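You operate a simulated robot arm through the tools that you are given. There is no shell and no other tool. Be economical: measure what you need, move in short steps, check, and stop when the job is done.

You are at the controls of a simulated robot arm. One attempt, no reset.

JOB
Put the meter on the side bench top away on the store bench. Fetch the block from the side bench top and set it on the starboard rear bench top. Take the fasten card on the side bench top and put it away on the stern end of the long bench. Put the spacer from the side bench top on the corner end of the side bench. Take the board from the corner end of the side bench and leave it on the tall table top. Put one of the steel plates from the starboard rear bench top on the set-up card. Close the sliding lid. Press the green button two times. Push the green drawer shut. Do these in any order.

The check looks at the end state, three seconds after you hand in, the way a careful person would. Anything else that was tipped, shoved, dropped, spilled or broken makes it a failure. A push-on lid holds only when it is set on centred and level and pressed home; a screw cap is set on level and turned clockwise until tight.

ROBOT AND FRAMES
A 7-joint arm with a vacuum gripper on a trunk, on a base that drives. Base frame: it is fixed to the floor where the robot stands at the start and does not move with it; the origin is under the middle of the robot, x ahead of it, y to its left, z up; the surface under the hand at the start is at about z = 860. Lengths are in mm, angles in degrees, forces in N, time in s.
With the tool pointing down near the work surface it reaches from about 140 to 820 mm from the robot's upright axis, wherever it stands. Its first joint turns from -166.0 to 166.0 degrees. Places, roughly: block (20x6x3 cm) [700, -100, 900]; board (11x8x2 cm) [400, -600, 900]; corner end of the side bench [600, -1100, 900]; fasten card [750, 0, 750]; green button [-1200, -2400, 900]; green drawer [-1500, -2400, 900]; meter [500, -250, 1000]; set-up card [750, -500, 750]; sliding lid [0, -2700, 900]; spacer [750, 500, 1000]; starboard rear bench [-800, -2600, 900]; steel plate (7x7x2 cm) [0, -2600, 900]; stern end of the long bench [-3800, 7300, 500]; store bench [-5600, -1200, 900]; tall table [0, 2100, 900]. Payload 1.88 kg.
Tool frame: the origin (TCP) lies in the middle of the cups' lips, and z points out of the cups. The gripper has 1 cup of 32 mm across, covering 32 by 32 mm (tool x, y); the bellows give 14 mm. With the vacuum on, a cup seals on a smooth face that it is pressed against (1 to 4 N); it does not hold porous or soft things. The pull reaches 41 N.
Orientation is that of the tool frame in the base frame, as a unit quaternion [w, x, y, z]. With the cups facing straight down, the tool's x points along the base's -x, its y along +y and its z along -z.

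CONTROLS
- The arm moves only by the tool nudge_tool. Its arguments are lists of equal length, an entry for each row: "translation": the shift along the tool's x, y, z in cm, a list of three; "rot": the turn, a rotation vector about the tool's x, y, z in rad, a list of three; "vacuum": the vacuum: 1 switches it on, 0 off. In form: {"translation": [[tx, ty, tz], ...], "rot": [[ax, ay, az], ...], "vacuum": [vacuum, ...]}. A call has 1 to 8 rows; each row shifts and turns the commanded pose from where the row before left it, along the tool's axes as they then stand. A row lasts 0.2 s, in which the tool goes at most 50 mm and 8.6 degrees; a call with a longer step from one row to the next is refused whole, and so is a gripper value outside its range. Where a pose cannot be reached the arm comes as near as it can. A force on the tool above 40 N (or 10 N above the force at the start of the call, whichever is more), or a blocked arm, ends the call early, and 0.2 s more pass. The pull builds up within a second once a cup has sealed. Time passes only in rows, and 0.2 s behind the last, so rows that do not move give it time. It gives the time, the measured TCP pose, the force on the tool (base axes) and the pull of the vacuum at its end, in the units of the frame above (readings bear some noise), with the torque about the TCP (base axes, N m) and any sound that the robot's microphone picked up.
- Cameras (640 x 400 px; columns grow to the right, rows downward): "scene" is now at [20.6, 139, 1549.7]; the picture's right is [-0.28, -0.96, 0.00], its down [-0.63, 0.18, -0.75] and it looks along [0.72, -0.21, -0.66] (base axes); focal length 294 px, centre (320, 200). "wrist" rides on the gripper at [82, 14, -216] in the tool frame; the picture's right is [-0.17, 0.99, 0.00], its down [-0.91, -0.15, -0.37] and it looks along [-0.37, -0.06, 0.93] (tool axes); focal length 243 px, centre (320, 200). There is no depth. A picture from a camera that has moved, and an enlarged one, comes with that camera's place and axes in the base frame and with its lens.
- camera(camera): a new picture of that camera. No time passes.
- move_column(by): slides the trunk up (or, below 0, down) by that many mm; the arm and the scene camera ride with it, the base frame stays. It gives what a move gives, with no picture.
- steer(legs): drives the robot by 1 to 6 legs, each [ahead, left, turn to the left] in mm, mm and degrees, along the robot's own axes; the way and the turn of a leg run together, so that a leg with both is an arc; at most 1500 mm and 180 degrees a leg. The arm and the cameras ride along, it lands a little off, and it stops where it bumps. It gives what a move gives.
- head_to(pan, tilt): turns the head with the scene camera to pan (to the left, within 155 degrees either way) and tilt (down, from -29 to 69), counted from straight ahead of the robot. It gives what a move gives.
- zoom(camera, box): a new picture of the part [left, top, right, bottom] of that camera's present view, enlarged. No time passes.
- finish_job(): hands the job in; it is judged then, once.

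Go step by step. Nothing tells you exact positions but the pictures and the camera data: compare them with the known pose of the tool, close in by small moves and look again before you grip or let go. The budget is 217 turns and 218 pictures, counting those below and the enlarged ones. Unless the task says otherwise, let go and move clear before handing in.

The tools are called by a JSON object that holds its "name" and its "arguments". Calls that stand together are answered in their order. nudge_tool: Moves the arm, as the interface text tells. Its arguments: {"type":"object","properties":{"translation":{"type":"array","items":{"type":"array","items":{"type":"number"}}},"rot":{"type":"array","items":{"type":"array","items":{"type":"number"}}},"vacuum":{"type":"array","items":{"type":"number"}}},"required":["translation","rot","vacuum"]} The other tools are called the same way: move_column (by) slides the trunk up or down; steer (legs) drives the base; head_to (pan, tilt) turns the head that bears the scene camera; camera (camera) takes a picture; zoom (camera, box) takes an enlarged picture of a part of a camera's view; finish_job () hands the job in.

At the start:

```text
clock: 0.0
tcp_pos: [536.3, 73.5, 1094.3]
tcp_rot: [0.0, 0.0, 1.0, -0.001]
force: [-0.3, 0.8, 0.5]
moment: [-0.03, 0.06, 0.01]
pull: 0.0
trunk travel left (down, up): [-500.0, 90.0]
robot x, y, heading: [-0.4, 0.8, -0.1]
head pan, tilt: [-16.3, 41.1]
```

scene: 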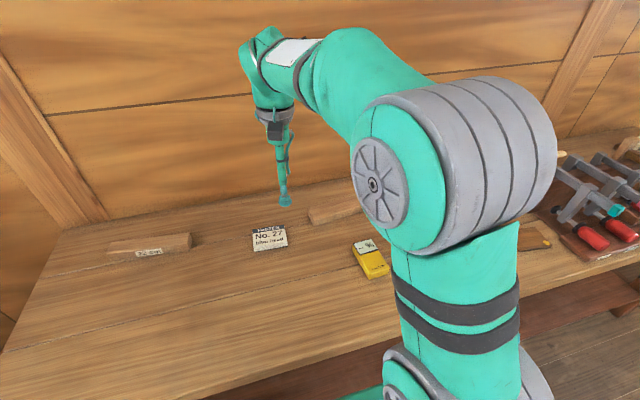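
wrist: 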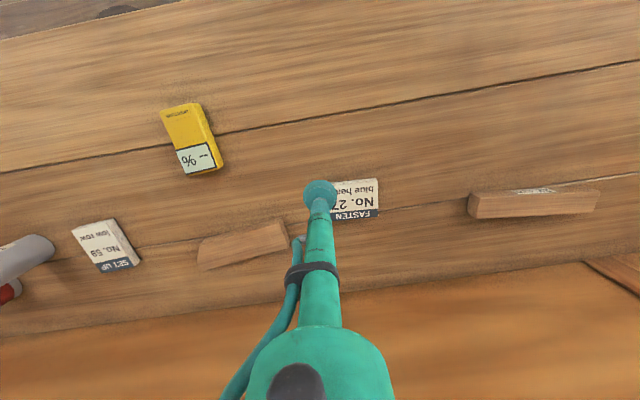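

The side bench is ahead: a labelled bar at left, the fasten card, a wooden bar, the yellow meter, the set-up card and some clamps. I'll look around first to map the places.

{"name": "zoom", "arguments": {"camera": "scene", "box": [80, 180, 420, 392]}}

{"name": "head_to", "arguments": {"pan": -60, "tilt": 35}}

{"name": "camera", "arguments": {"camera": "scene"}}

{"name": "head_to", "arguments": {"pan": -115, "tilt": 20}}

{"name": "camera", "arguments": {"camera": "scene"}}

{"name": "head_to", "arguments": {"pan": 150, "tilt": 10}}

{"name": "camera", "arguments": {"camera": "scene"}}

{"name": "head_to", "arguments": {"pan": 85, "tilt": 20}}

{"name": "camera", "arguments": {"camera": "scene"}}

```text
1.88 times, centred on (250, 286) of scene
camera zoom: at [20.6, 139.0, 1549.7], right [-0.28, -0.96, 0.0], down [-0.63, 0.18, -0.75], along [0.72, -0.21, -0.66], focal length 554 px, centre (452, 38)
```

zoom: 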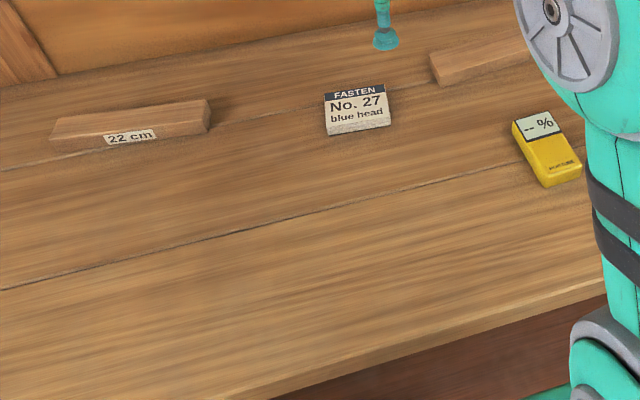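

```text
clock: 1.1
tcp_pos: [535.8, 73.5, 1094.1]
tcp_rot: [0.0, 0.0, 1.0, 0.001]
force: [0.2, 0.3, -0.9]
moment: [0.02, 0.01, 0.01]
pull: 0.1
trunk travel left (down, up): [-500.0, 90.0]
robot x, y, heading: [-4.4, 1.0, -0.1]
head pan, tilt: [-60.0, 35.0]
```

```text
214 pictures are left
camera scene: at [-16.2, 86.4, 1558.9], right [-0.87, -0.5, 0.0], down [-0.29, 0.5, -0.82], along [0.41, -0.71, -0.57], focal length 294 px, centre (320, 200)
```

scene: 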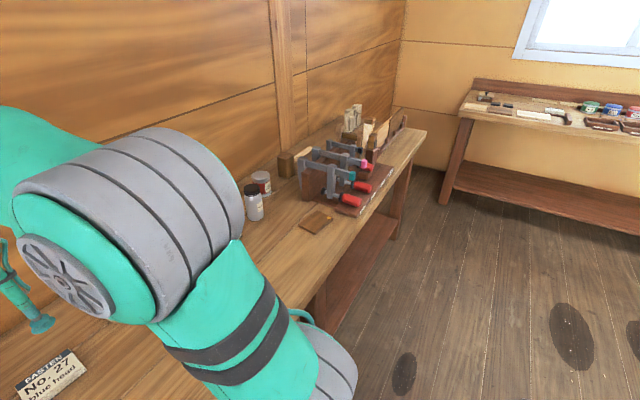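

```text
clock: 2.4
tcp_pos: [536.1, 72.9, 1094.5]
tcp_rot: [0.0, 0.001, 1.0, 0.001]
force: [0.3, -0.3, 0.0]
moment: [0.02, 0.02, 0.0]
pull: 0.2
trunk travel left (down, up): [-500.0, 90.0]
robot x, y, heading: [-2.1, 1.4, 0.2]
head pan, tilt: [-115.0, 20.0]
```

```text
213 pictures are left
camera scene: at [-99.6, 78.2, 1582.7], right [-0.91, 0.42, 0.0], down [0.14, 0.31, -0.94], along [-0.4, -0.85, -0.34], focal length 294 px, centre (320, 200)
```

scene: 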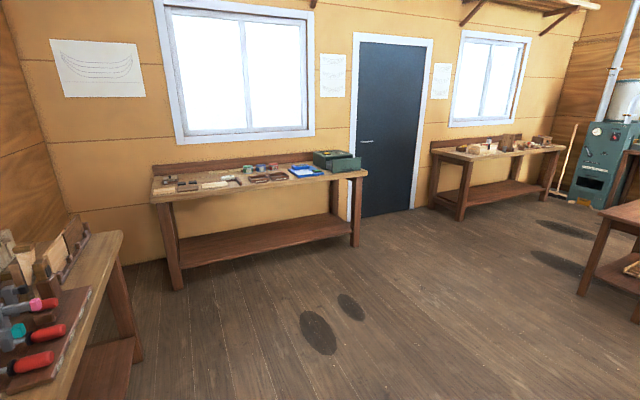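

```text
clock: 6.0
tcp_pos: [535.2, 73.1, 1094.7]
tcp_rot: [-0.001, -0.001, 1.0, -0.001]
force: [0.9, 0.6, -0.1]
moment: [0.0, 0.02, 0.01]
pull: 0.1
trunk travel left (down, up): [-500.0, 90.0]
robot x, y, heading: [0.8, -1.6, -0.3]
head pan, tilt: [150.0, 10.0]
```

```text
212 pictures are left
camera scene: at [-140.8, 209.2, 1599.0], right [0.5, 0.87, 0.0], down [0.15, -0.09, -0.98], along [-0.85, 0.49, -0.17], focal length 294 px, centre (320, 200)
```

scene: 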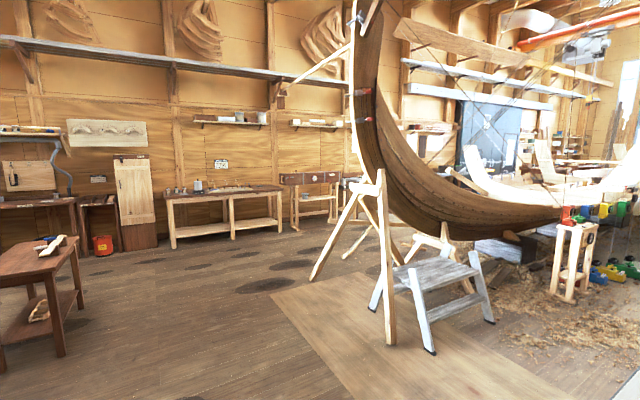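

```text
clock: 7.4
tcp_pos: [536.9, 72.7, 1094.7]
tcp_rot: [0.0, 0.0, 1.0, 0.0]
force: [-0.4, -0.1, 0.0]
moment: [0.02, -0.01, 0.02]
pull: 0.0
trunk travel left (down, up): [-500.0, 90.0]
robot x, y, heading: [1.2, 1.0, -0.0]
head pan, tilt: [85.0, 20.0]
```

```text
211 pictures are left
camera scene: at [-52.2, 255.4, 1582.8], right [1.0, -0.09, 0.0], down [-0.03, -0.34, -0.94], along [0.08, 0.94, -0.34], focal length 294 px, centre (320, 200)
```

scene: 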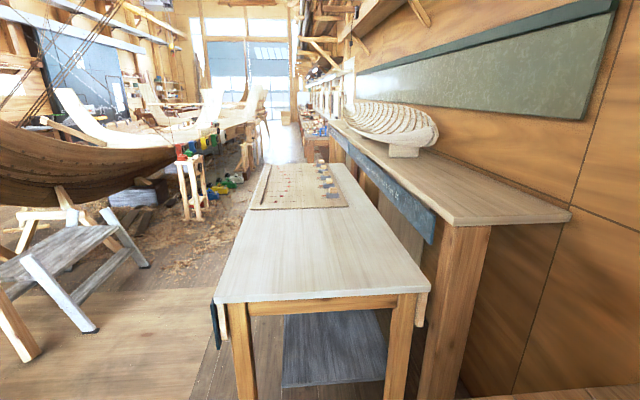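

I've mapped the room: side bench ahead, starboard rear bench at y≈-2600, tall table at y>1100. I start with the spacer ("22 cm"), shifting the robot left to reach it.

{"name": "steer", "arguments": {"legs": [[0, 350, 0]]}}

{"name": "camera", "arguments": {"camera": "wrist"}}

{"name": "head_to", "arguments": {"pan": -45, "tilt": 35}}

{"name": "camera", "arguments": {"camera": "scene"}}

```text
clock: 9.6
tcp_pos: [538.5, 416.1, 1093.7]
tcp_rot: [0.0, 0.003, 1.0, 0.0]
force: [-0.5, -1.3, 0.1]
moment: [0.02, 0.06, 0.0]
pull: 0.0
trunk travel left (down, up): [-500.0, 90.0]
robot x, y, heading: [-0.8, 345.4, -0.3]
head pan, tilt: [85.0, 20.0]
```

```text
210 pictures are left
camera wrist: at [455.3, 430.5, 1310.5], right [0.17, 0.99, 0.0], down [0.91, -0.16, 0.37], along [0.37, -0.06, -0.93], focal length 243 px, centre (320, 200)
```

wrist: 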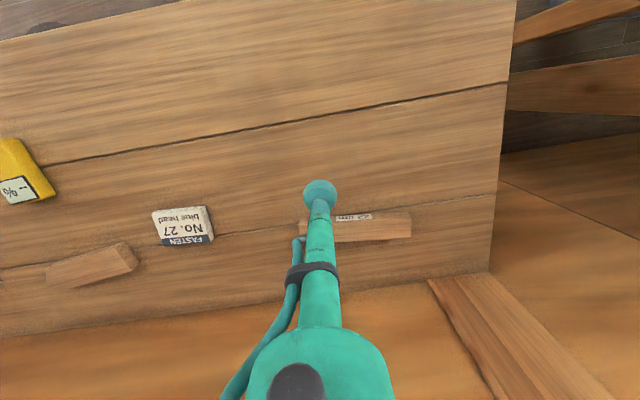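

```text
clock: 11.8
tcp_pos: [539.0, 416.8, 1093.9]
tcp_rot: [-0.001, 0.002, 1.0, 0.001]
force: [-0.3, 0.4, 0.0]
moment: [0.01, -0.04, 0.01]
pull: 0.0
trunk travel left (down, up): [-500.0, 90.0]
robot x, y, heading: [1.3, 345.5, -0.2]
head pan, tilt: [-45.0, 35.0]
```

```text
209 pictures are left
camera scene: at [3.1, 445.4, 1558.9], right [-0.71, -0.7, 0.0], down [-0.4, 0.41, -0.82], along [0.58, -0.58, -0.57], focal length 294 px, centre (320, 200)
```

scene: 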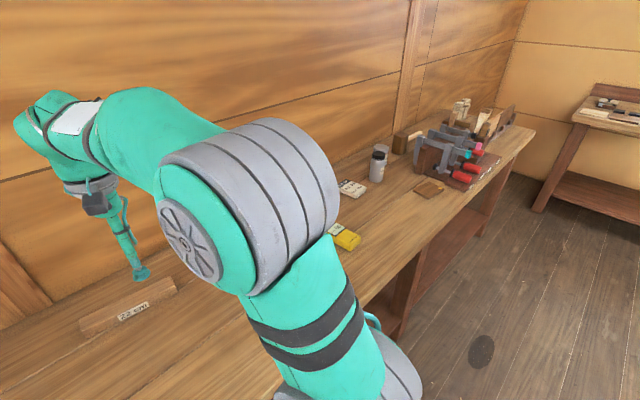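

{"name": "zoom", "arguments": {"camera": "scene", "box": [320, 60, 560, 260]}}

{"name": "zoom", "arguments": {"camera": "wrist", "box": [260, 170, 460, 290]}}

```text
2.00 times, centred on (440, 160) of scene
camera zoom: at [3.1, 445.4, 1558.9], right [-0.71, -0.7, 0.0], down [-0.4, 0.41, -0.82], along [0.58, -0.58, -0.57], focal length 588 px, centre (80, 280)
```

zoom: 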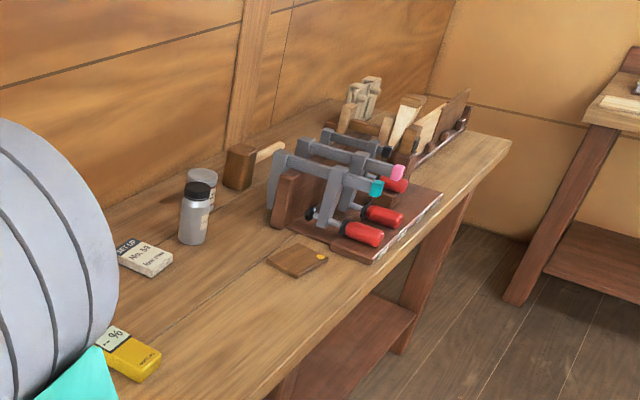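

```text
3.20 times, centred on (360, 230) of wrist
camera zoom: at [455.3, 430.5, 1310.5], right [0.17, 0.99, 0.0], down [0.91, -0.16, 0.37], along [0.37, -0.06, -0.93], focal length 776 px, centre (192, 104)
```

zoom: 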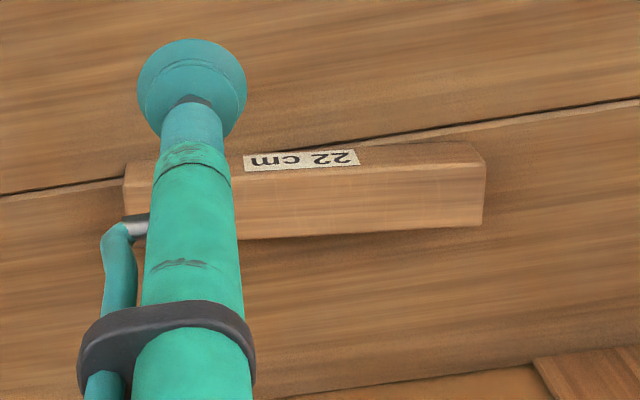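

Spacer centre ≈ (695, 460), top z ≈ 892. I'll move above it and check.

{"name": "nudge_tool", "arguments": {"translation": [[-3.9, 1.08, 0], [-3.9, 1.08, 0], [-3.9, 1.08, 0], [-3.9, 1.08, 0], [0, 0, 4.5], [0, 0, 4.5], [0, 0, 4.5]], "rot": [[0, 0, 0], [0, 0, 0], [0, 0, 0], [0, 0, 0], [0, 0, 0], [0, 0, 0], [0, 0, 0]], "vacuum": [0, 0, 0, 0, 0, 0, 0]}}

{"name": "camera", "arguments": {"camera": "wrist"}}

{"name": "head_to", "arguments": {"pan": 15, "tilt": 40}}

{"name": "camera", "arguments": {"camera": "scene"}}

```text
clock: 13.3
tcp_pos: [696.7, 459.3, 957.0]
tcp_rot: [0.001, 0.003, 1.0, 0.001]
force: [0.5, -0.4, -0.7]
moment: [-0.02, 0.03, -0.03]
pull: 0.0
trunk travel left (down, up): [-500.0, 90.0]
robot x, y, heading: [1.2, 347.3, -0.1]
head pan, tilt: [-45.0, 35.0]
```

```text
206 pictures are left
camera wrist: at [613.7, 474.0, 1172.9], right [0.17, 0.99, 0.0], down [0.91, -0.16, 0.38], along [0.37, -0.06, -0.93], focal length 243 px, centre (320, 200)
```

wrist: 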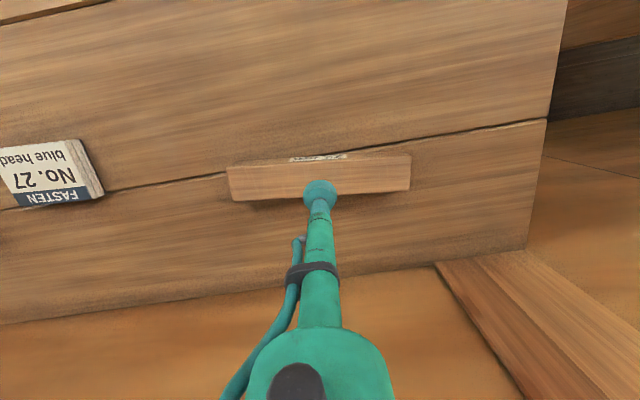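

```text
clock: 14.7
tcp_pos: [697.3, 458.8, 957.8]
tcp_rot: [0.0, 0.003, 1.0, 0.001]
force: [-0.6, -0.4, -0.2]
moment: [0.03, 0.0, -0.02]
pull: 0.0
trunk travel left (down, up): [-500.0, 90.0]
robot x, y, heading: [-0.2, 343.4, -0.2]
head pan, tilt: [15.0, 40.0]
```

```text
205 pictures are left
camera scene: at [23.4, 529.5, 1551.3], right [0.25, -0.97, 0.0], down [-0.62, -0.16, -0.77], along [0.74, 0.19, -0.64], focal length 294 px, centre (320, 200)
```

scene: 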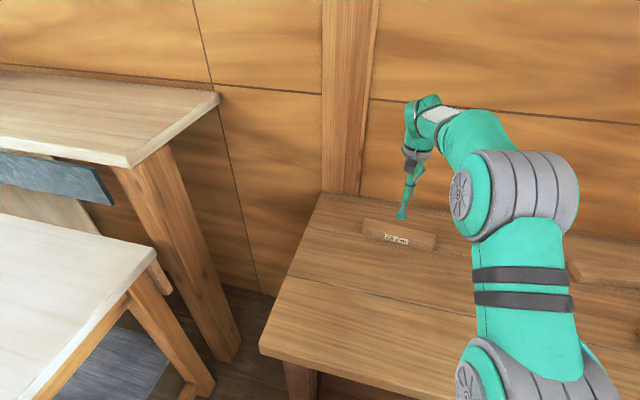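

The tool is over the spacer's middle; I descend with vacuum.

{"name": "nudge_tool", "arguments": {"translation": [[0, 0, 3], [0, 0, 2.4], [0, 0, 0.6], [0, 0, 0.5], [0, 0, 0.4], [0, 0, 0], [0, 0, 0]], "rot": [[0, 0, 0], [0, 0, 0], [0, 0, 0], [0, 0, 0], [0, 0, 0], [0, 0, 0], [0, 0, 0]], "vacuum": [1, 1, 1, 1, 1, 1, 1]}}

```text
clock: 16.2
tcp_pos: [695.6, 458.5, 892.2]
tcp_rot: [0.001, 0.002, 1.0, 0.001]
force: [-2.9, -2.2, 15.8]
moment: [-0.03, 0.0, -0.11]
pull: 40.6
trunk travel left (down, up): [-500.0, 90.0]
robot x, y, heading: [0.5, 342.5, -0.1]
head pan, tilt: [15.0, 40.0]
```

Sealed. Lift high, then drive right toward the corner end to look for free space.

{"name": "nudge_tool", "arguments": {"translation": [[0, 0, -1], [0, 0, -4.5], [0, 0, -4.5], [0, 0, -4.5], [3, 0, -4], [3, 0, -4], [3, 0, -4], [3, 0, -4]], "rot": [[0, 0, 0], [0, 0, 0], [0, 0, 0], [0, 0, 0], [0, 0, 0], [0, 0, 0], [0, 0, 0], [0, 0, 0]], "vacuum": [1, 1, 1, 1, 1, 1, 1, 1]}}

{"name": "steer", "arguments": {"legs": [[0, -1200, 0]]}}

{"name": "camera", "arguments": {"camera": "wrist"}}

{"name": "head_to", "arguments": {"pan": -25, "tilt": 40}}

{"name": "camera", "arguments": {"camera": "scene"}}

```text
clock: 18.1
tcp_pos: [575.0, 455.9, 1194.9]
tcp_rot: [0.0, 0.003, 1.0, 0.0]
force: [0.1, 0.3, -1.9]
moment: [-0.03, 0.03, -0.01]
pull: 40.6
trunk travel left (down, up): [-500.0, 90.0]
robot x, y, heading: [-1.9, 344.3, -0.1]
head pan, tilt: [15.0, 40.0]
```

```text
clock: 24.2
tcp_pos: [552.1, -771.5, 1194.7]
tcp_rot: [0.0, 0.021, 1.0, 0.0]
force: [-0.2, 0.5, -2.5]
moment: [0.03, 0.02, 0.01]
pull: 40.6
trunk travel left (down, up): [-500.0, 90.0]
robot x, y, heading: [-24.8, -857.2, -2.0]
head pan, tilt: [15.0, 40.0]
```

```text
204 pictures are left
camera wrist: at [470.2, -753.7, 1410.6], right [0.21, 0.98, 0.0], down [0.91, -0.19, 0.37], along [0.37, -0.08, -0.93], focal length 243 px, centre (320, 200)
```

wrist: 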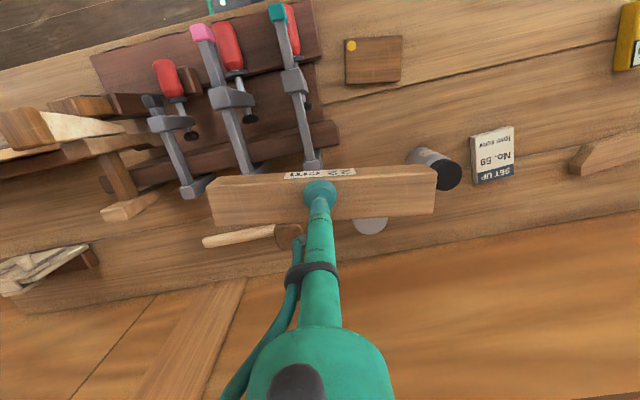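

```text
clock: 25.2
tcp_pos: [552.2, -770.9, 1194.4]
tcp_rot: [0.0, 0.022, 1.0, 0.0]
force: [0.2, -0.1, -1.9]
moment: [-0.01, 0.02, 0.0]
pull: 40.5
trunk travel left (down, up): [-500.0, 90.0]
robot x, y, heading: [-27.8, -859.2, -2.4]
head pan, tilt: [-25.0, 40.0]
```

```text
203 pictures are left
camera scene: at [-4.8, -734.5, 1551.3], right [-0.46, -0.89, 0.0], down [-0.57, 0.3, -0.77], along [0.68, -0.35, -0.64], focal length 294 px, centre (320, 200)
```

scene: 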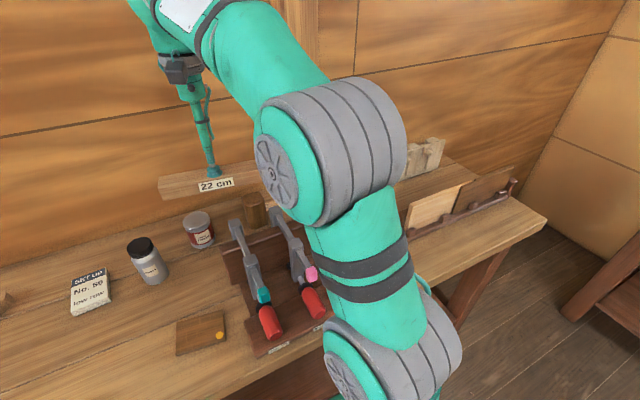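

{"name": "steer", "arguments": {"legs": [[0, -450, 2]]}}

{"name": "camera", "arguments": {"camera": "wrist"}}

{"name": "camera", "arguments": {"camera": "scene"}}

```text
clock: 28.0
tcp_pos: [538.5, -1209.2, 1195.3]
tcp_rot: [0.0, 0.003, 1.0, -0.001]
force: [0.5, 0.1, -2.4]
moment: [-0.01, 0.0, 0.01]
pull: 40.8
trunk travel left (down, up): [-500.0, 90.0]
robot x, y, heading: [-36.2, -1321.3, -0.1]
head pan, tilt: [-25.0, 40.0]
```

```text
202 pictures are left
camera wrist: at [455.1, -1194.9, 1410.6], right [0.17, 0.99, 0.0], down [0.91, -0.16, 0.37], along [0.37, -0.06, -0.93], focal length 243 px, centre (320, 200)
```

wrist: 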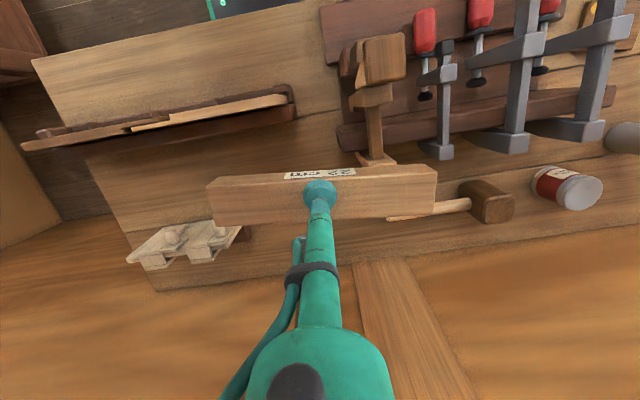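

```text
201 pictures are left
camera scene: at [-20.3, -1192.9, 1551.3], right [-0.43, -0.9, 0.0], down [-0.58, 0.28, -0.77], along [0.69, -0.33, -0.64], focal length 294 px, centre (320, 200)
```

scene: 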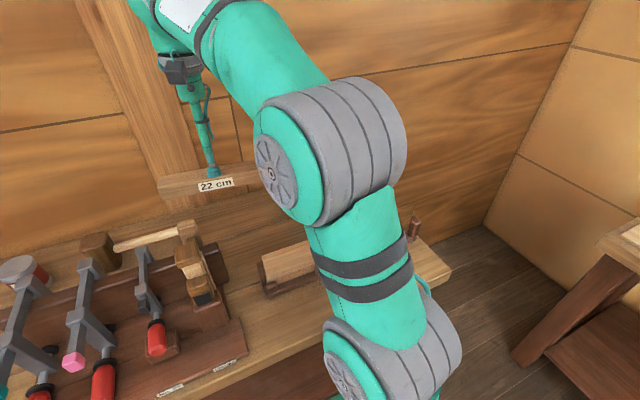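

Free strip at the front edge of the far corner end, about (350, -1380), between the front edge (x≈288) and the saw rail (x≈413). I move there and look.

{"name": "nudge_tool", "arguments": {"translation": [[3.13, -2.85, 0], [3.13, -2.85, 0], [3.13, -2.85, 0], [3.13, -2.85, 0], [3.13, -2.85, 0], [3.13, -2.85, 0], [0, 0, 4.5], [0, 0, 4.5]], "rot": [[0, 0, 0], [0, 0, 0], [0, 0, 0], [0, 0, 0], [0, 0, 0], [0, 0, 0], [0, 0, 0], [0, 0, 0]], "vacuum": [1, 1, 1, 1, 1, 1, 1, 1]}}

{"name": "camera", "arguments": {"camera": "wrist"}}

{"name": "head_to", "arguments": {"pan": -15, "tilt": 55}}

{"name": "camera", "arguments": {"camera": "scene"}}

```text
clock: 29.8
tcp_pos: [350.4, -1379.2, 1104.2]
tcp_rot: [0.0, 0.002, 1.0, 0.001]
force: [-0.1, -0.1, -2.8]
moment: [0.01, 0.04, 0.05]
pull: 41.2
trunk travel left (down, up): [-500.0, 90.0]
robot x, y, heading: [-33.9, -1317.9, -0.1]
head pan, tilt: [-25.0, 40.0]
```

```text
200 pictures are left
camera wrist: at [267.8, -1366.1, 1321.2], right [0.17, 0.99, 0.0], down [0.91, -0.16, 0.38], along [0.37, -0.06, -0.93], focal length 243 px, centre (320, 200)
```

wrist: 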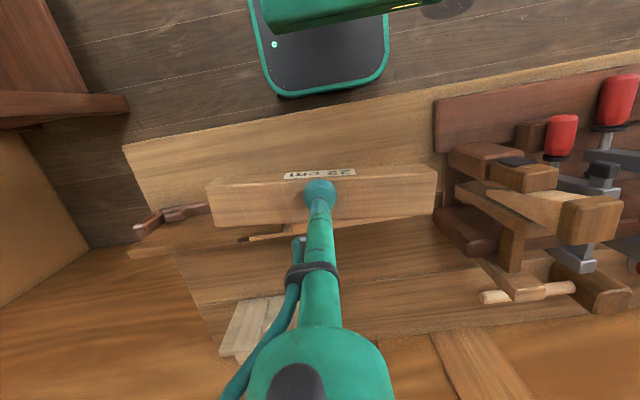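

```text
clock: 30.6
tcp_pos: [352.4, -1380.4, 1104.7]
tcp_rot: [0.001, 0.004, 1.0, 0.0]
force: [-0.1, 0.2, -2.3]
moment: [0.01, 0.01, 0.01]
pull: 40.5
trunk travel left (down, up): [-500.0, 90.0]
robot x, y, heading: [-39.0, -1316.7, -0.8]
head pan, tilt: [-15.0, 55.0]
```

```text
199 pictures are left
camera scene: at [-27.7, -1175.7, 1530.7], right [-0.26, -0.96, 0.0], down [-0.79, 0.22, -0.57], along [0.55, -0.15, -0.82], focal length 294 px, centre (320, 200)
```

scene: 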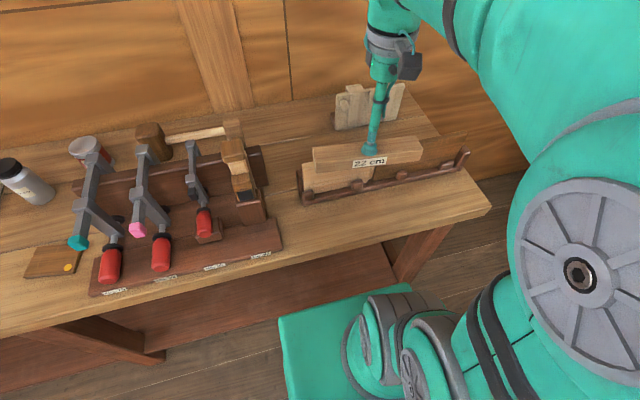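

{"name": "nudge_tool", "arguments": {"translation": [[1.1, 0, 4.5], [0, 0, 4.5], [0, 0, 4.5], [0, 0, 3]], "rot": [[0, 0, 0], [0, 0, 0], [0, 0, 0], [0, 0, 0]], "vacuum": [1, 1, 1, 1]}}

{"name": "camera", "arguments": {"camera": "wrist"}}

{"name": "zoom", "arguments": {"camera": "scene", "box": [260, 80, 500, 230]}}

```text
clock: 31.6
tcp_pos: [337.3, -1380.0, 939.8]
tcp_rot: [0.001, 0.003, 1.0, 0.0]
force: [-0.6, -0.4, -2.1]
moment: [0.02, 0.01, 0.01]
pull: 40.8
trunk travel left (down, up): [-500.0, 90.0]
robot x, y, heading: [-38.2, -1319.9, -0.3]
head pan, tilt: [-15.0, 55.0]
```

```text
198 pictures are left
camera wrist: at [254.1, -1365.1, 1156.1], right [0.17, 0.99, 0.0], down [0.91, -0.16, 0.38], along [0.37, -0.06, -0.93], focal length 243 px, centre (320, 200)
```

wrist: 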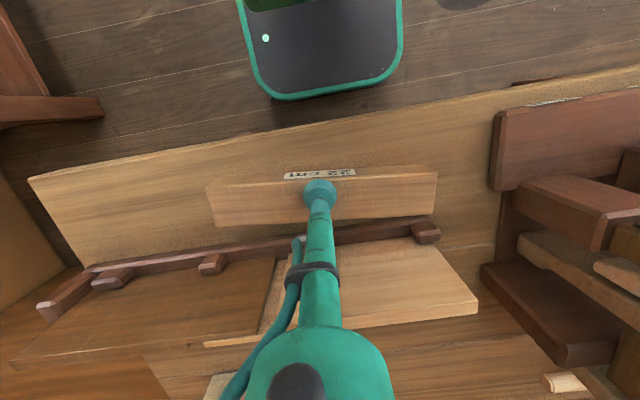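

```text
2.67 times, centred on (380, 155) of scene
camera zoom: at [-27.6, -1175.7, 1530.7], right [-0.26, -0.96, 0.0], down [-0.79, 0.22, -0.57], along [0.55, -0.15, -0.82], focal length 784 px, centre (160, 320)
```

zoom: 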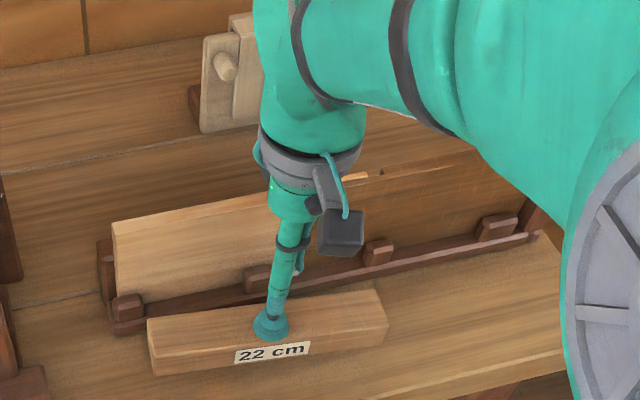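

The strip is clear on both sides. Lower, release, and back off.

{"name": "nudge_tool", "arguments": {"translation": [[0.2, 0, 3], [0, 0, 0.9], [0, 0, 0.4], [0, 0, 0.3]], "rot": [[0, 0, 0], [0, 0, 0], [0, 0, 0], [0, 0, 0]], "vacuum": [1, 1, 1, 1]}}

```text
clock: 32.6
tcp_pos: [336.2, -1378.9, 895.6]
tcp_rot: [0.001, 0.003, 1.0, 0.0]
force: [-2.7, 2.0, 10.2]
moment: [0.03, -0.07, 0.01]
pull: 40.8
trunk travel left (down, up): [-500.0, 90.0]
robot x, y, heading: [-38.2, -1321.2, -0.4]
head pan, tilt: [-15.0, 55.0]
```

{"name": "nudge_tool", "arguments": {"translation": [[0, 0, -0.3], [0, 0, 0], [0, 0, 0], [0, 0, -0.5], [0, 0, -3], [0, 0, -4.5], [0, 0, -4.5], [0, 0, -4.5]], "rot": [[0, 0, 0], [0, 0, 0], [0, 0, 0], [0, 0, 0], [0, 0, 0], [0, 0, 0], [0, 0, 0], [0, 0, 0]], "vacuum": [0, 0, 0, 0, 0, 0, 0, 0]}}

{"name": "camera", "arguments": {"camera": "wrist"}}

```text
clock: 34.4
tcp_pos: [334.6, -1378.8, 1070.4]
tcp_rot: [-0.001, 0.004, 1.0, 0.001]
force: [0.5, 0.3, 0.5]
moment: [0.0, 0.02, 0.01]
pull: 0.1
trunk travel left (down, up): [-500.0, 90.0]
robot x, y, heading: [-39.0, -1315.9, -0.1]
head pan, tilt: [-15.0, 55.0]
```

```text
196 pictures are left
camera wrist: at [252.2, -1364.8, 1286.0], right [0.17, 0.99, 0.0], down [0.91, -0.16, 0.37], along [0.37, -0.06, -0.93], focal length 243 px, centre (320, 200)
```

wrist: 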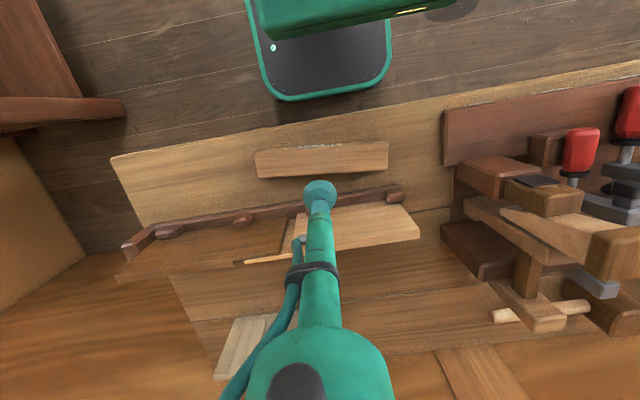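

Spacer placed. Raise and drive to the board.

{"name": "nudge_tool", "arguments": {"translation": [[0, 0, -4.5], [0, 0, -4.5], [0, 0, -4.5]], "rot": [[0, 0, 0], [0, 0, 0], [0, 0, 0]], "vacuum": [0, 0, 0]}}

{"name": "steer", "arguments": {"legs": [[30, 740, 0]]}}

{"name": "camera", "arguments": {"camera": "wrist"}}

```text
clock: 35.2
tcp_pos: [336.5, -1377.5, 1204.0]
tcp_rot: [0.0, 0.004, 1.0, 0.0]
force: [-0.2, 0.5, -0.6]
moment: [0.02, -0.04, -0.01]
pull: 0.1
trunk travel left (down, up): [-500.0, 90.0]
robot x, y, heading: [-41.7, -1319.0, -0.2]
head pan, tilt: [-15.0, 55.0]
```

```text
clock: 39.1
tcp_pos: [372.6, -645.7, 1204.1]
tcp_rot: [0.0, 0.006, 1.0, 0.0]
force: [0.2, 1.1, -0.8]
moment: [0.01, -0.02, -0.01]
pull: 0.1
trunk travel left (down, up): [-500.0, 90.0]
robot x, y, heading: [-2.6, -586.3, -1.0]
head pan, tilt: [-15.0, 55.0]
```

```text
195 pictures are left
camera wrist: at [289.1, -631.3, 1420.2], right [0.18, 0.98, 0.0], down [0.91, -0.17, 0.37], along [0.37, -0.07, -0.93], focal length 243 px, centre (320, 200)
```

wrist: 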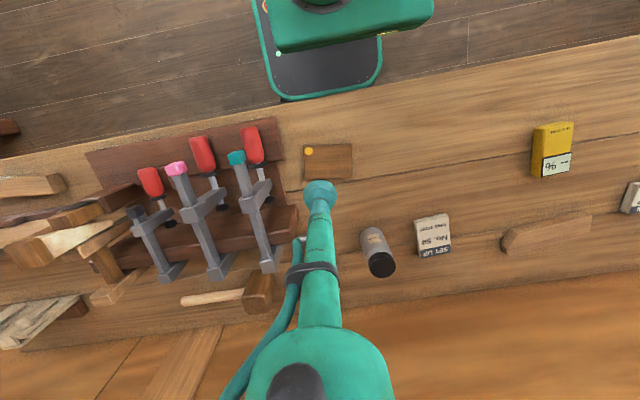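

{"name": "nudge_tool", "arguments": {"translation": [[-2.1, 0.45, 4], [-2.1, 0.45, 4], [0, 0, 4.5], [0, 0, 4.5], [0, 0, 4.5], [0, 0, 3]], "rot": [[0, 0, 0], [0, 0, 0], [0, 0, 0], [0, 0, 0], [0, 0, 0], [0, 0, 0]], "vacuum": [0, 0, 0, 0, 0, 0]}}

{"name": "camera", "arguments": {"camera": "wrist"}}

```text
clock: 40.5
tcp_pos: [415.7, -637.5, 956.6]
tcp_rot: [0.0, 0.006, 1.0, 0.0]
force: [0.0, -1.0, -0.6]
moment: [-0.01, 0.01, -0.02]
pull: 0.0
trunk travel left (down, up): [-500.0, 90.0]
robot x, y, heading: [-1.8, -587.1, -0.7]
head pan, tilt: [-15.0, 55.0]
```

```text
194 pictures are left
camera wrist: at [332.9, -623.0, 1172.0], right [0.18, 0.98, 0.0], down [0.91, -0.17, 0.37], along [0.37, -0.07, -0.93], focal length 243 px, centre (320, 200)
```

wrist: 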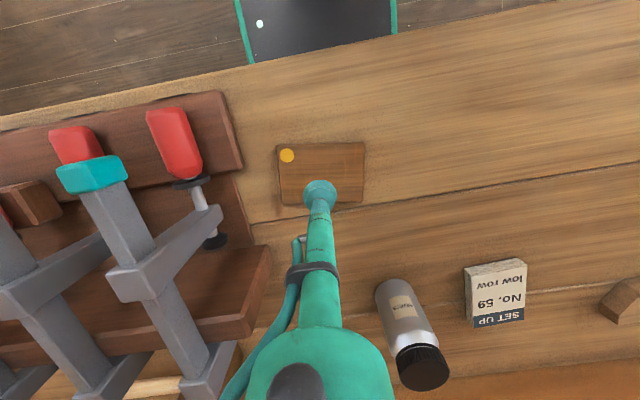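

{"name": "nudge_tool", "arguments": {"translation": [[0, 0, 3.5], [0, 0, 3], [0, 0, 0.6], [0, 0, 0.5], [0, 0, 0.4], [0, 0, 0], [0, 0, 0], [0, 0, 0]], "rot": [[0, 0, 0], [0, 0, 0], [0, 0, 0], [0, 0, 0], [0, 0, 0], [0, 0, 0], [0, 0, 0], [0, 0, 0]], "vacuum": [1, 1, 1, 1, 1, 1, 1, 1]}}

```text
clock: 42.4
tcp_pos: [416.1, -636.6, 879.8]
tcp_rot: [0.0, 0.006, 1.0, 0.0]
force: [-0.9, -0.2, 0.7]
moment: [0.02, 0.01, 0.05]
pull: 0.1
trunk travel left (down, up): [-500.0, 90.0]
robot x, y, heading: [-4.7, -588.3, -0.9]
head pan, tilt: [-15.0, 55.0]
```

{"name": "nudge_tool", "arguments": {"translation": [[0, 0, 0.3], [0, 0, 0.3], [0, 0, 0], [0, 0, 0], [0, 0, 0]], "rot": [[0, 0, 0], [0, 0, 0], [0, 0, 0], [0, 0, 0], [0, 0, 0]], "vacuum": [1, 1, 1, 1, 1]}}

```text
clock: 43.5
tcp_pos: [415.4, -639.1, 872.6]
tcp_rot: [0.0, 0.006, 1.0, 0.001]
force: [-0.2, 0.4, 0.4]
moment: [0.04, 0.0, 0.01]
pull: 40.9
trunk travel left (down, up): [-500.0, 90.0]
robot x, y, heading: [-6.1, -585.1, -0.7]
head pan, tilt: [-15.0, 55.0]
```

Sealed on the board. Lift, drive left, turn to face the tall table.

{"name": "nudge_tool", "arguments": {"translation": [[0, 0, -1], [0, 0, -4], [0, 0, -4.5], [0, 0, -4.5], [0, 0, -4.5], [0, 0, -4.5], [0, 0, -4.5]], "rot": [[0, 0, 0], [0, 0, 0], [0, 0, 0], [0, 0, 0], [0, 0, 0], [0, 0, 0], [0, 0, 0]], "vacuum": [1, 1, 1, 1, 1, 1, 1]}}

{"name": "steer", "arguments": {"legs": [[-60, 1130, 0], [0, 0, 91]]}}

{"name": "camera", "arguments": {"camera": "wrist"}}

{"name": "camera", "arguments": {"camera": "scene"}}

```text
clock: 45.1
tcp_pos: [411.3, -640.2, 1149.3]
tcp_rot: [-0.001, 0.006, 1.0, 0.0]
force: [-0.2, 0.2, -1.1]
moment: [-0.04, 0.0, 0.03]
pull: 40.5
trunk travel left (down, up): [-500.0, 90.0]
robot x, y, heading: [-4.0, -587.0, -0.5]
head pan, tilt: [-15.0, 55.0]
```

```text
clock: 54.8
tcp_pos: [-21.0, 972.8, 1149.8]
tcp_rot: [-0.001, 0.713, -0.701, 0.0]
force: [0.7, 0.0, -0.4]
moment: [0.04, 0.02, 0.01]
pull: 40.3
trunk travel left (down, up): [-500.0, 90.0]
robot x, y, heading: [-61.1, 554.8, 90.9]
head pan, tilt: [-15.0, 55.0]
```

```text
193 pictures are left
camera wrist: at [-34.3, 890.3, 1365.5], right [-0.99, 0.15, 0.0], down [0.14, 0.92, 0.37], along [0.06, 0.37, -0.93], focal length 243 px, centre (320, 200)
```

wrist: 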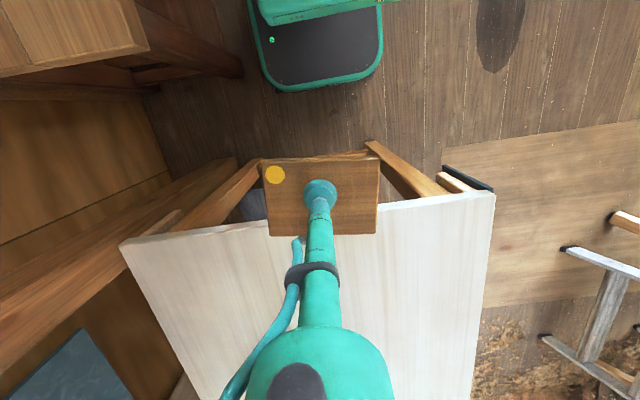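

```text
192 pictures are left
camera scene: at [-207.6, 562.9, 1530.7], right [0.97, -0.24, 0.0], down [-0.2, -0.79, -0.57], along [0.14, 0.56, -0.82], focal length 294 px, centre (320, 200)
```

scene: 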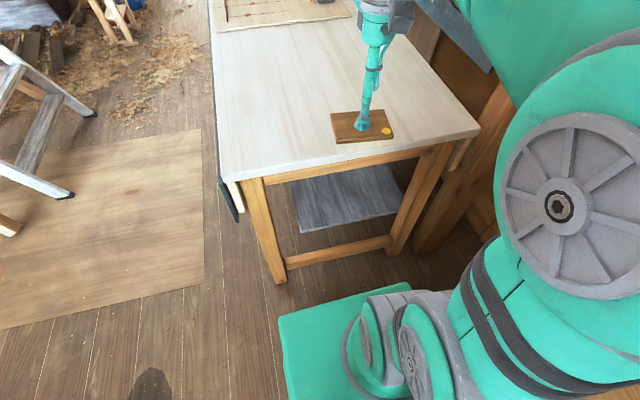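

Table top z≈947, near edge y≈1087. I extend ahead to y≈1240 and lower partway.

{"name": "nudge_tool", "arguments": {"translation": [[-4.45, 0, 0], [-4.45, 0, 0], [-4.45, 0, 0], [-4.45, 0, 0], [-4.45, 0, 0], [-4.45, 0, 0], [0, 0, 4.5], [0, 0, 4.5]], "rot": [[0, 0, 0], [0, 0, 0], [0, 0, 0], [0, 0, 0], [0, 0, 0], [0, 0, 0], [0, 0, 0], [0, 0, 0]], "vacuum": [1, 1, 1, 1, 1, 1, 1, 1]}}

{"name": "nudge_tool", "arguments": {"translation": [[0, 0, 4.5], [0, 0, 1.5]], "rot": [[0, 0, 0], [0, 0, 0]], "vacuum": [1, 1]}}

{"name": "head_to", "arguments": {"pan": 0, "tilt": 35}}

{"name": "camera", "arguments": {"camera": "scene"}}

{"name": "camera", "arguments": {"camera": "wrist"}}

```text
clock: 56.6
tcp_pos: [-24.6, 1237.7, 1056.9]
tcp_rot: [-0.001, 0.713, -0.701, -0.001]
force: [0.3, -0.2, -0.9]
moment: [-0.03, 0.05, -0.01]
pull: 40.0
trunk travel left (down, up): [-500.0, 90.0]
robot x, y, heading: [-63.4, 556.9, 90.9]
head pan, tilt: [-15.0, 55.0]
```

```text
clock: 57.2
tcp_pos: [-26.5, 1239.8, 998.8]
tcp_rot: [0.0, 0.713, -0.701, 0.0]
force: [-0.5, -0.5, -1.5]
moment: [-0.01, 0.0, 0.0]
pull: 40.7
trunk travel left (down, up): [-500.0, 90.0]
robot x, y, heading: [-57.4, 559.2, 90.9]
head pan, tilt: [-15.0, 55.0]
```

```text
clock: 58.0
tcp_pos: [-26.6, 1238.7, 999.4]
tcp_rot: [-0.001, 0.713, -0.701, 0.0]
force: [0.3, 0.4, -0.5]
moment: [0.02, -0.01, -0.03]
pull: 40.6
trunk travel left (down, up): [-500.0, 90.0]
robot x, y, heading: [-62.6, 557.5, 91.2]
head pan, tilt: [0.0, 35.0]
```

```text
191 pictures are left
camera scene: at [-226.5, 581.0, 1558.8], right [1.0, 0.02, 0.0], down [0.01, -0.57, -0.82], along [-0.01, 0.82, -0.57], focal length 294 px, centre (320, 200)
```

scene: 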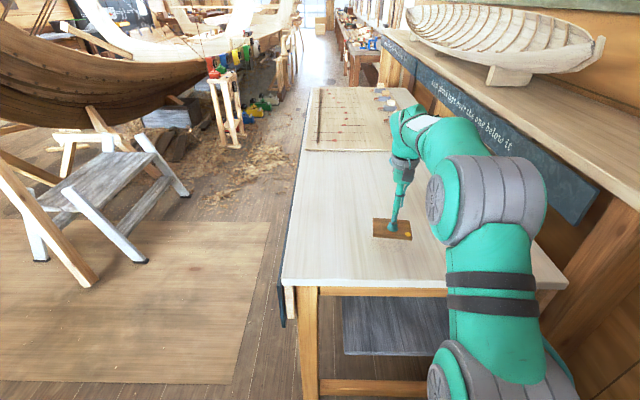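

```text
190 pictures are left
camera wrist: at [-39.8, 1156.9, 1215.6], right [-0.99, 0.15, 0.0], down [0.14, 0.92, 0.37], along [0.06, 0.37, -0.93], focal length 243 px, centre (320, 200)
```

wrist: 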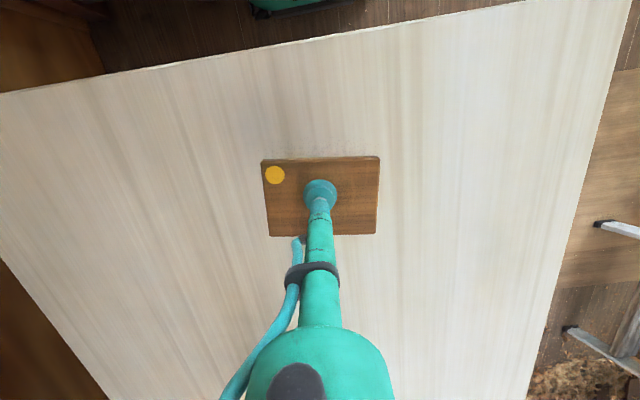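

{"name": "nudge_tool", "arguments": {"translation": [[0, 0, 2.5], [0, 0, 0.6], [0, 0, 0.4], [0, 0, 0.3]], "rot": [[0, 0, 0], [0, 0, 0], [0, 0, 0], [0, 0, 0]], "vacuum": [1, 1, 1, 1]}}

```text
clock: 59.0
tcp_pos: [-24.9, 1239.9, 961.4]
tcp_rot: [0.0, 0.713, -0.701, 0.0]
force: [0.5, 1.1, -0.4]
moment: [0.0, 0.0, 0.03]
pull: 40.5
trunk travel left (down, up): [-500.0, 90.0]
robot x, y, heading: [-61.1, 554.6, 90.9]
head pan, tilt: [0.0, 35.0]
```

{"name": "nudge_tool", "arguments": {"translation": [[0, 0, 0.3], [0, 0, 0.3], [0, 0, 0.3]], "rot": [[0, 0, 0], [0, 0, 0], [0, 0, 0]], "vacuum": [1, 1, 1]}}

{"name": "zoom", "arguments": {"camera": "scene", "box": [330, 170, 450, 270]}}

```text
clock: 59.8
tcp_pos: [-26.2, 1239.2, 951.7]
tcp_rot: [0.0, 0.714, -0.701, 0.0]
force: [0.4, -1.3, -0.3]
moment: [0.01, -0.01, 0.02]
pull: 40.7
trunk travel left (down, up): [-500.0, 90.0]
robot x, y, heading: [-63.5, 557.9, 91.0]
head pan, tilt: [0.0, 35.0]
```

```text
4.00 times, centred on (390, 220) of scene
camera zoom: at [-226.6, 580.9, 1558.9], right [1.0, 0.02, 0.0], down [0.01, -0.57, -0.82], along [-0.01, 0.82, -0.57], focal length 1177 px, centre (40, 120)
```

zoom: 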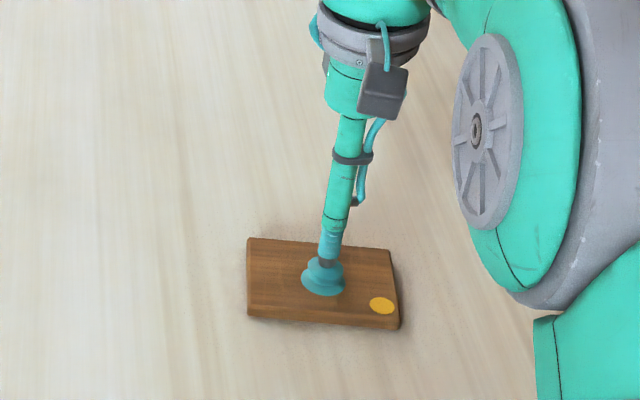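

{"name": "nudge_tool", "arguments": {"translation": [[0, 0, 0.3], [0, 0, 0.3], [0, 0, 0.3]], "rot": [[0, 0, 0], [0, 0, 0], [0, 0, 0]], "vacuum": [1, 1, 1]}}

```text
clock: 60.6
tcp_pos: [-25.4, 1240.9, 948.6]
tcp_rot: [-0.002, 0.713, -0.701, -0.004]
force: [2.3, 0.6, 29.6]
moment: [-0.17, 0.03, -0.16]
pull: 40.4
trunk travel left (down, up): [-500.0, 90.0]
robot x, y, heading: [-62.0, 557.9, 91.1]
head pan, tilt: [0.0, 35.0]
```

Contact. Release and lift away.

{"name": "nudge_tool", "arguments": {"translation": [[0, 0, -0.4], [0, 0, 0], [0, 0, 0], [0, 0, 0], [0, 0, -3], [0, 0, -4.5], [0, 0, -4.5], [0, 0, -4.5]], "rot": [[0, 0, 0], [0, 0, 0], [0, 0, 0], [0, 0, 0], [0, 0, 0], [0, 0, 0], [0, 0, 0], [0, 0, 0]], "vacuum": [0, 0, 0, 0, 0, 0, 0, 0]}}

{"name": "camera", "arguments": {"camera": "scene"}}

```text
clock: 62.4
tcp_pos: [-24.1, 1238.1, 1114.8]
tcp_rot: [0.0, 0.714, -0.7, -0.001]
force: [0.0, 0.5, 0.7]
moment: [-0.01, 0.03, 0.06]
pull: 0.0
trunk travel left (down, up): [-500.0, 90.0]
robot x, y, heading: [-64.5, 559.0, 91.1]
head pan, tilt: [0.0, 35.0]
```

```text
188 pictures are left
camera scene: at [-226.6, 581.1, 1558.8], right [1.0, 0.02, 0.0], down [0.01, -0.57, -0.82], along [-0.01, 0.82, -0.57], focal length 294 px, centre (320, 200)
```

scene: 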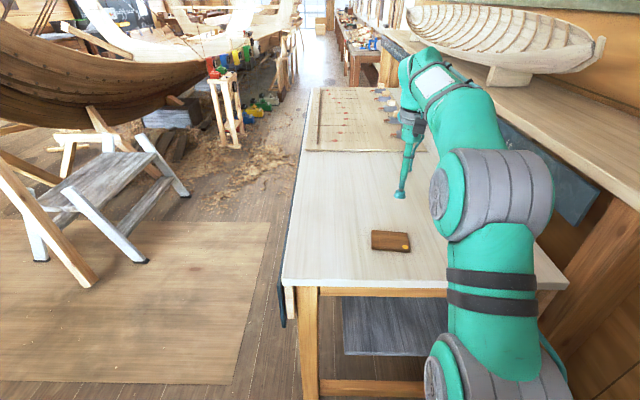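

Board placed. Now go for the fasten card: retract, back up, turn toward the bench.

{"name": "nudge_tool", "arguments": {"translation": [[4, 0, -2], [4, 0, -2], [4, 0, 0], [2, 0, 0]], "rot": [[0, 0, 0], [0, 0, 0], [0, 0, 0], [0, 0, 0]], "vacuum": [0, 0, 0, 0]}}

{"name": "steer", "arguments": {"legs": [[-470, 0, 0], [0, 0, -91], [50, 0, 0]]}}

{"name": "camera", "arguments": {"camera": "wrist"}}

{"name": "head_to", "arguments": {"pan": 5, "tilt": 45}}

{"name": "camera", "arguments": {"camera": "scene"}}

```text
clock: 63.4
tcp_pos: [-20.0, 1098.4, 1152.7]
tcp_rot: [0.0, 0.713, -0.701, 0.0]
force: [0.6, -0.1, 0.4]
moment: [0.0, 0.0, -0.01]
pull: 0.1
trunk travel left (down, up): [-500.0, 90.0]
robot x, y, heading: [-62.5, 554.3, 91.5]
head pan, tilt: [0.0, 35.0]
```

```text
clock: 70.8
tcp_pos: [540.7, 14.9, 1152.2]
tcp_rot: [0.0, 0.011, 1.0, 0.0]
force: [0.3, -0.1, 0.1]
moment: [0.0, -0.02, -0.02]
pull: 0.2
trunk travel left (down, up): [-500.0, 90.0]
robot x, y, heading: [1.6, 78.7, -1.3]
head pan, tilt: [0.0, 35.0]
```

```text
187 pictures are left
camera wrist: at [458.5, 30.7, 1368.2], right [0.19, 0.98, 0.0], down [0.91, -0.18, 0.37], along [0.37, -0.07, -0.93], focal length 243 px, centre (320, 200)
```

wrist: 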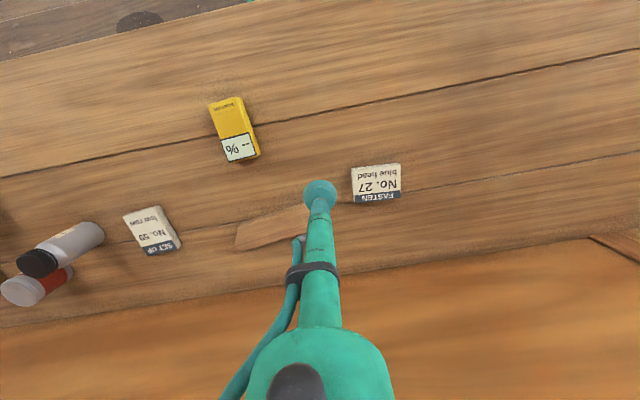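

```text
clock: 71.5
tcp_pos: [539.9, 15.1, 1153.0]
tcp_rot: [0.0, 0.012, 1.0, 0.0]
force: [0.4, -0.4, -0.5]
moment: [0.01, -0.02, 0.0]
pull: 0.0
trunk travel left (down, up): [-500.0, 90.0]
robot x, y, heading: [0.0, 79.4, -1.3]
head pan, tilt: [5.0, 45.0]
```

```text
186 pictures are left
camera scene: at [25.3, 248.3, 1544.1], right [0.06, -1.0, 0.0], down [-0.71, -0.05, -0.71], along [0.71, 0.05, -0.71], focal length 294 px, centre (320, 200)
```

scene: 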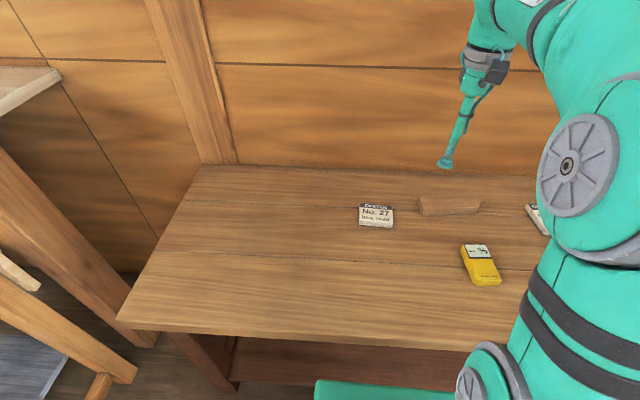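

{"name": "nudge_tool", "arguments": {"translation": [[-3.05, 3.5, 0], [-3.05, 3.5, 0], [-3.05, 3.5, 0], [0, 0, 4.5], [0, 0, 4.5], [0, 0, 4.5], [0, 0, 4.5]], "rot": [[0, 0, 0], [0, 0, 0], [0, 0, 0], [0, 0, 0], [0, 0, 0], [0, 0, 0], [0, 0, 0]], "vacuum": [0, 0, 0, 0, 0, 0, 0]}}

{"name": "camera", "arguments": {"camera": "wrist"}}

{"name": "zoom", "arguments": {"camera": "scene", "box": [320, 150, 480, 250]}}

```text
clock: 73.1
tcp_pos: [634.3, 115.2, 969.7]
tcp_rot: [0.001, 0.012, 1.0, 0.001]
force: [-0.1, 0.0, -0.2]
moment: [-0.01, 0.01, -0.01]
pull: 0.0
trunk travel left (down, up): [-500.0, 90.0]
robot x, y, heading: [2.7, 78.9, -1.5]
head pan, tilt: [5.0, 45.0]
```

```text
185 pictures are left
camera wrist: at [551.2, 131.2, 1185.6], right [0.19, 0.98, 0.0], down [0.91, -0.18, 0.37], along [0.37, -0.07, -0.93], focal length 243 px, centre (320, 200)
```

wrist: 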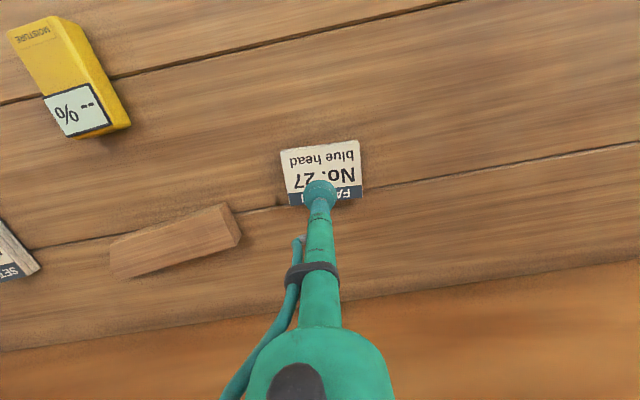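

```text
4.00 times, centred on (400, 200) of scene
camera zoom: at [25.4, 248.4, 1544.1], right [0.06, -1.0, 0.0], down [-0.71, -0.05, -0.71], along [0.71, 0.05, -0.71], focal length 1177 px, centre (0, 200)
```

zoom: 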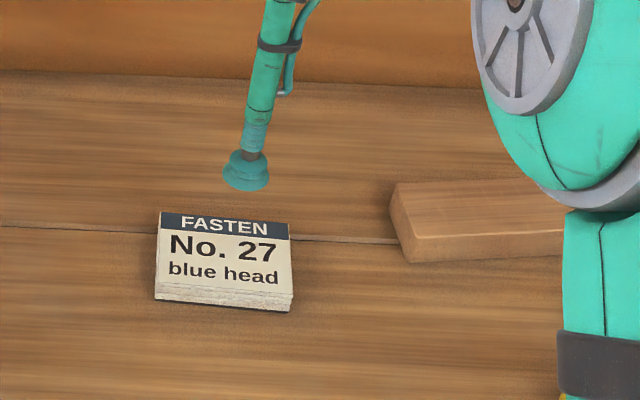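

{"name": "nudge_tool", "arguments": {"translation": [[0, 0, 4.5], [0, 0, 3.5], [0, 0, 0.5], [0, 0, 0.4], [0, 0, 0.4], [0, 0, 0.3], [0, 0, 0], [0, 0, 0]], "rot": [[0, 0, 0], [0, 0, 0], [0, 0, 0], [0, 0, 0], [0, 0, 0], [0, 0, 0], [0, 0, 0], [0, 0, 0]], "vacuum": [1, 1, 1, 1, 1, 1, 1, 1]}}

```text
clock: 74.9
tcp_pos: [633.6, 118.8, 878.4]
tcp_rot: [0.003, 0.011, 1.0, -0.001]
force: [0.1, 4.4, 29.4]
moment: [-0.05, 0.05, -0.14]
pull: 40.6
trunk travel left (down, up): [-500.0, 90.0]
robot x, y, heading: [-1.7, 83.0, -1.2]
head pan, tilt: [5.0, 45.0]
```

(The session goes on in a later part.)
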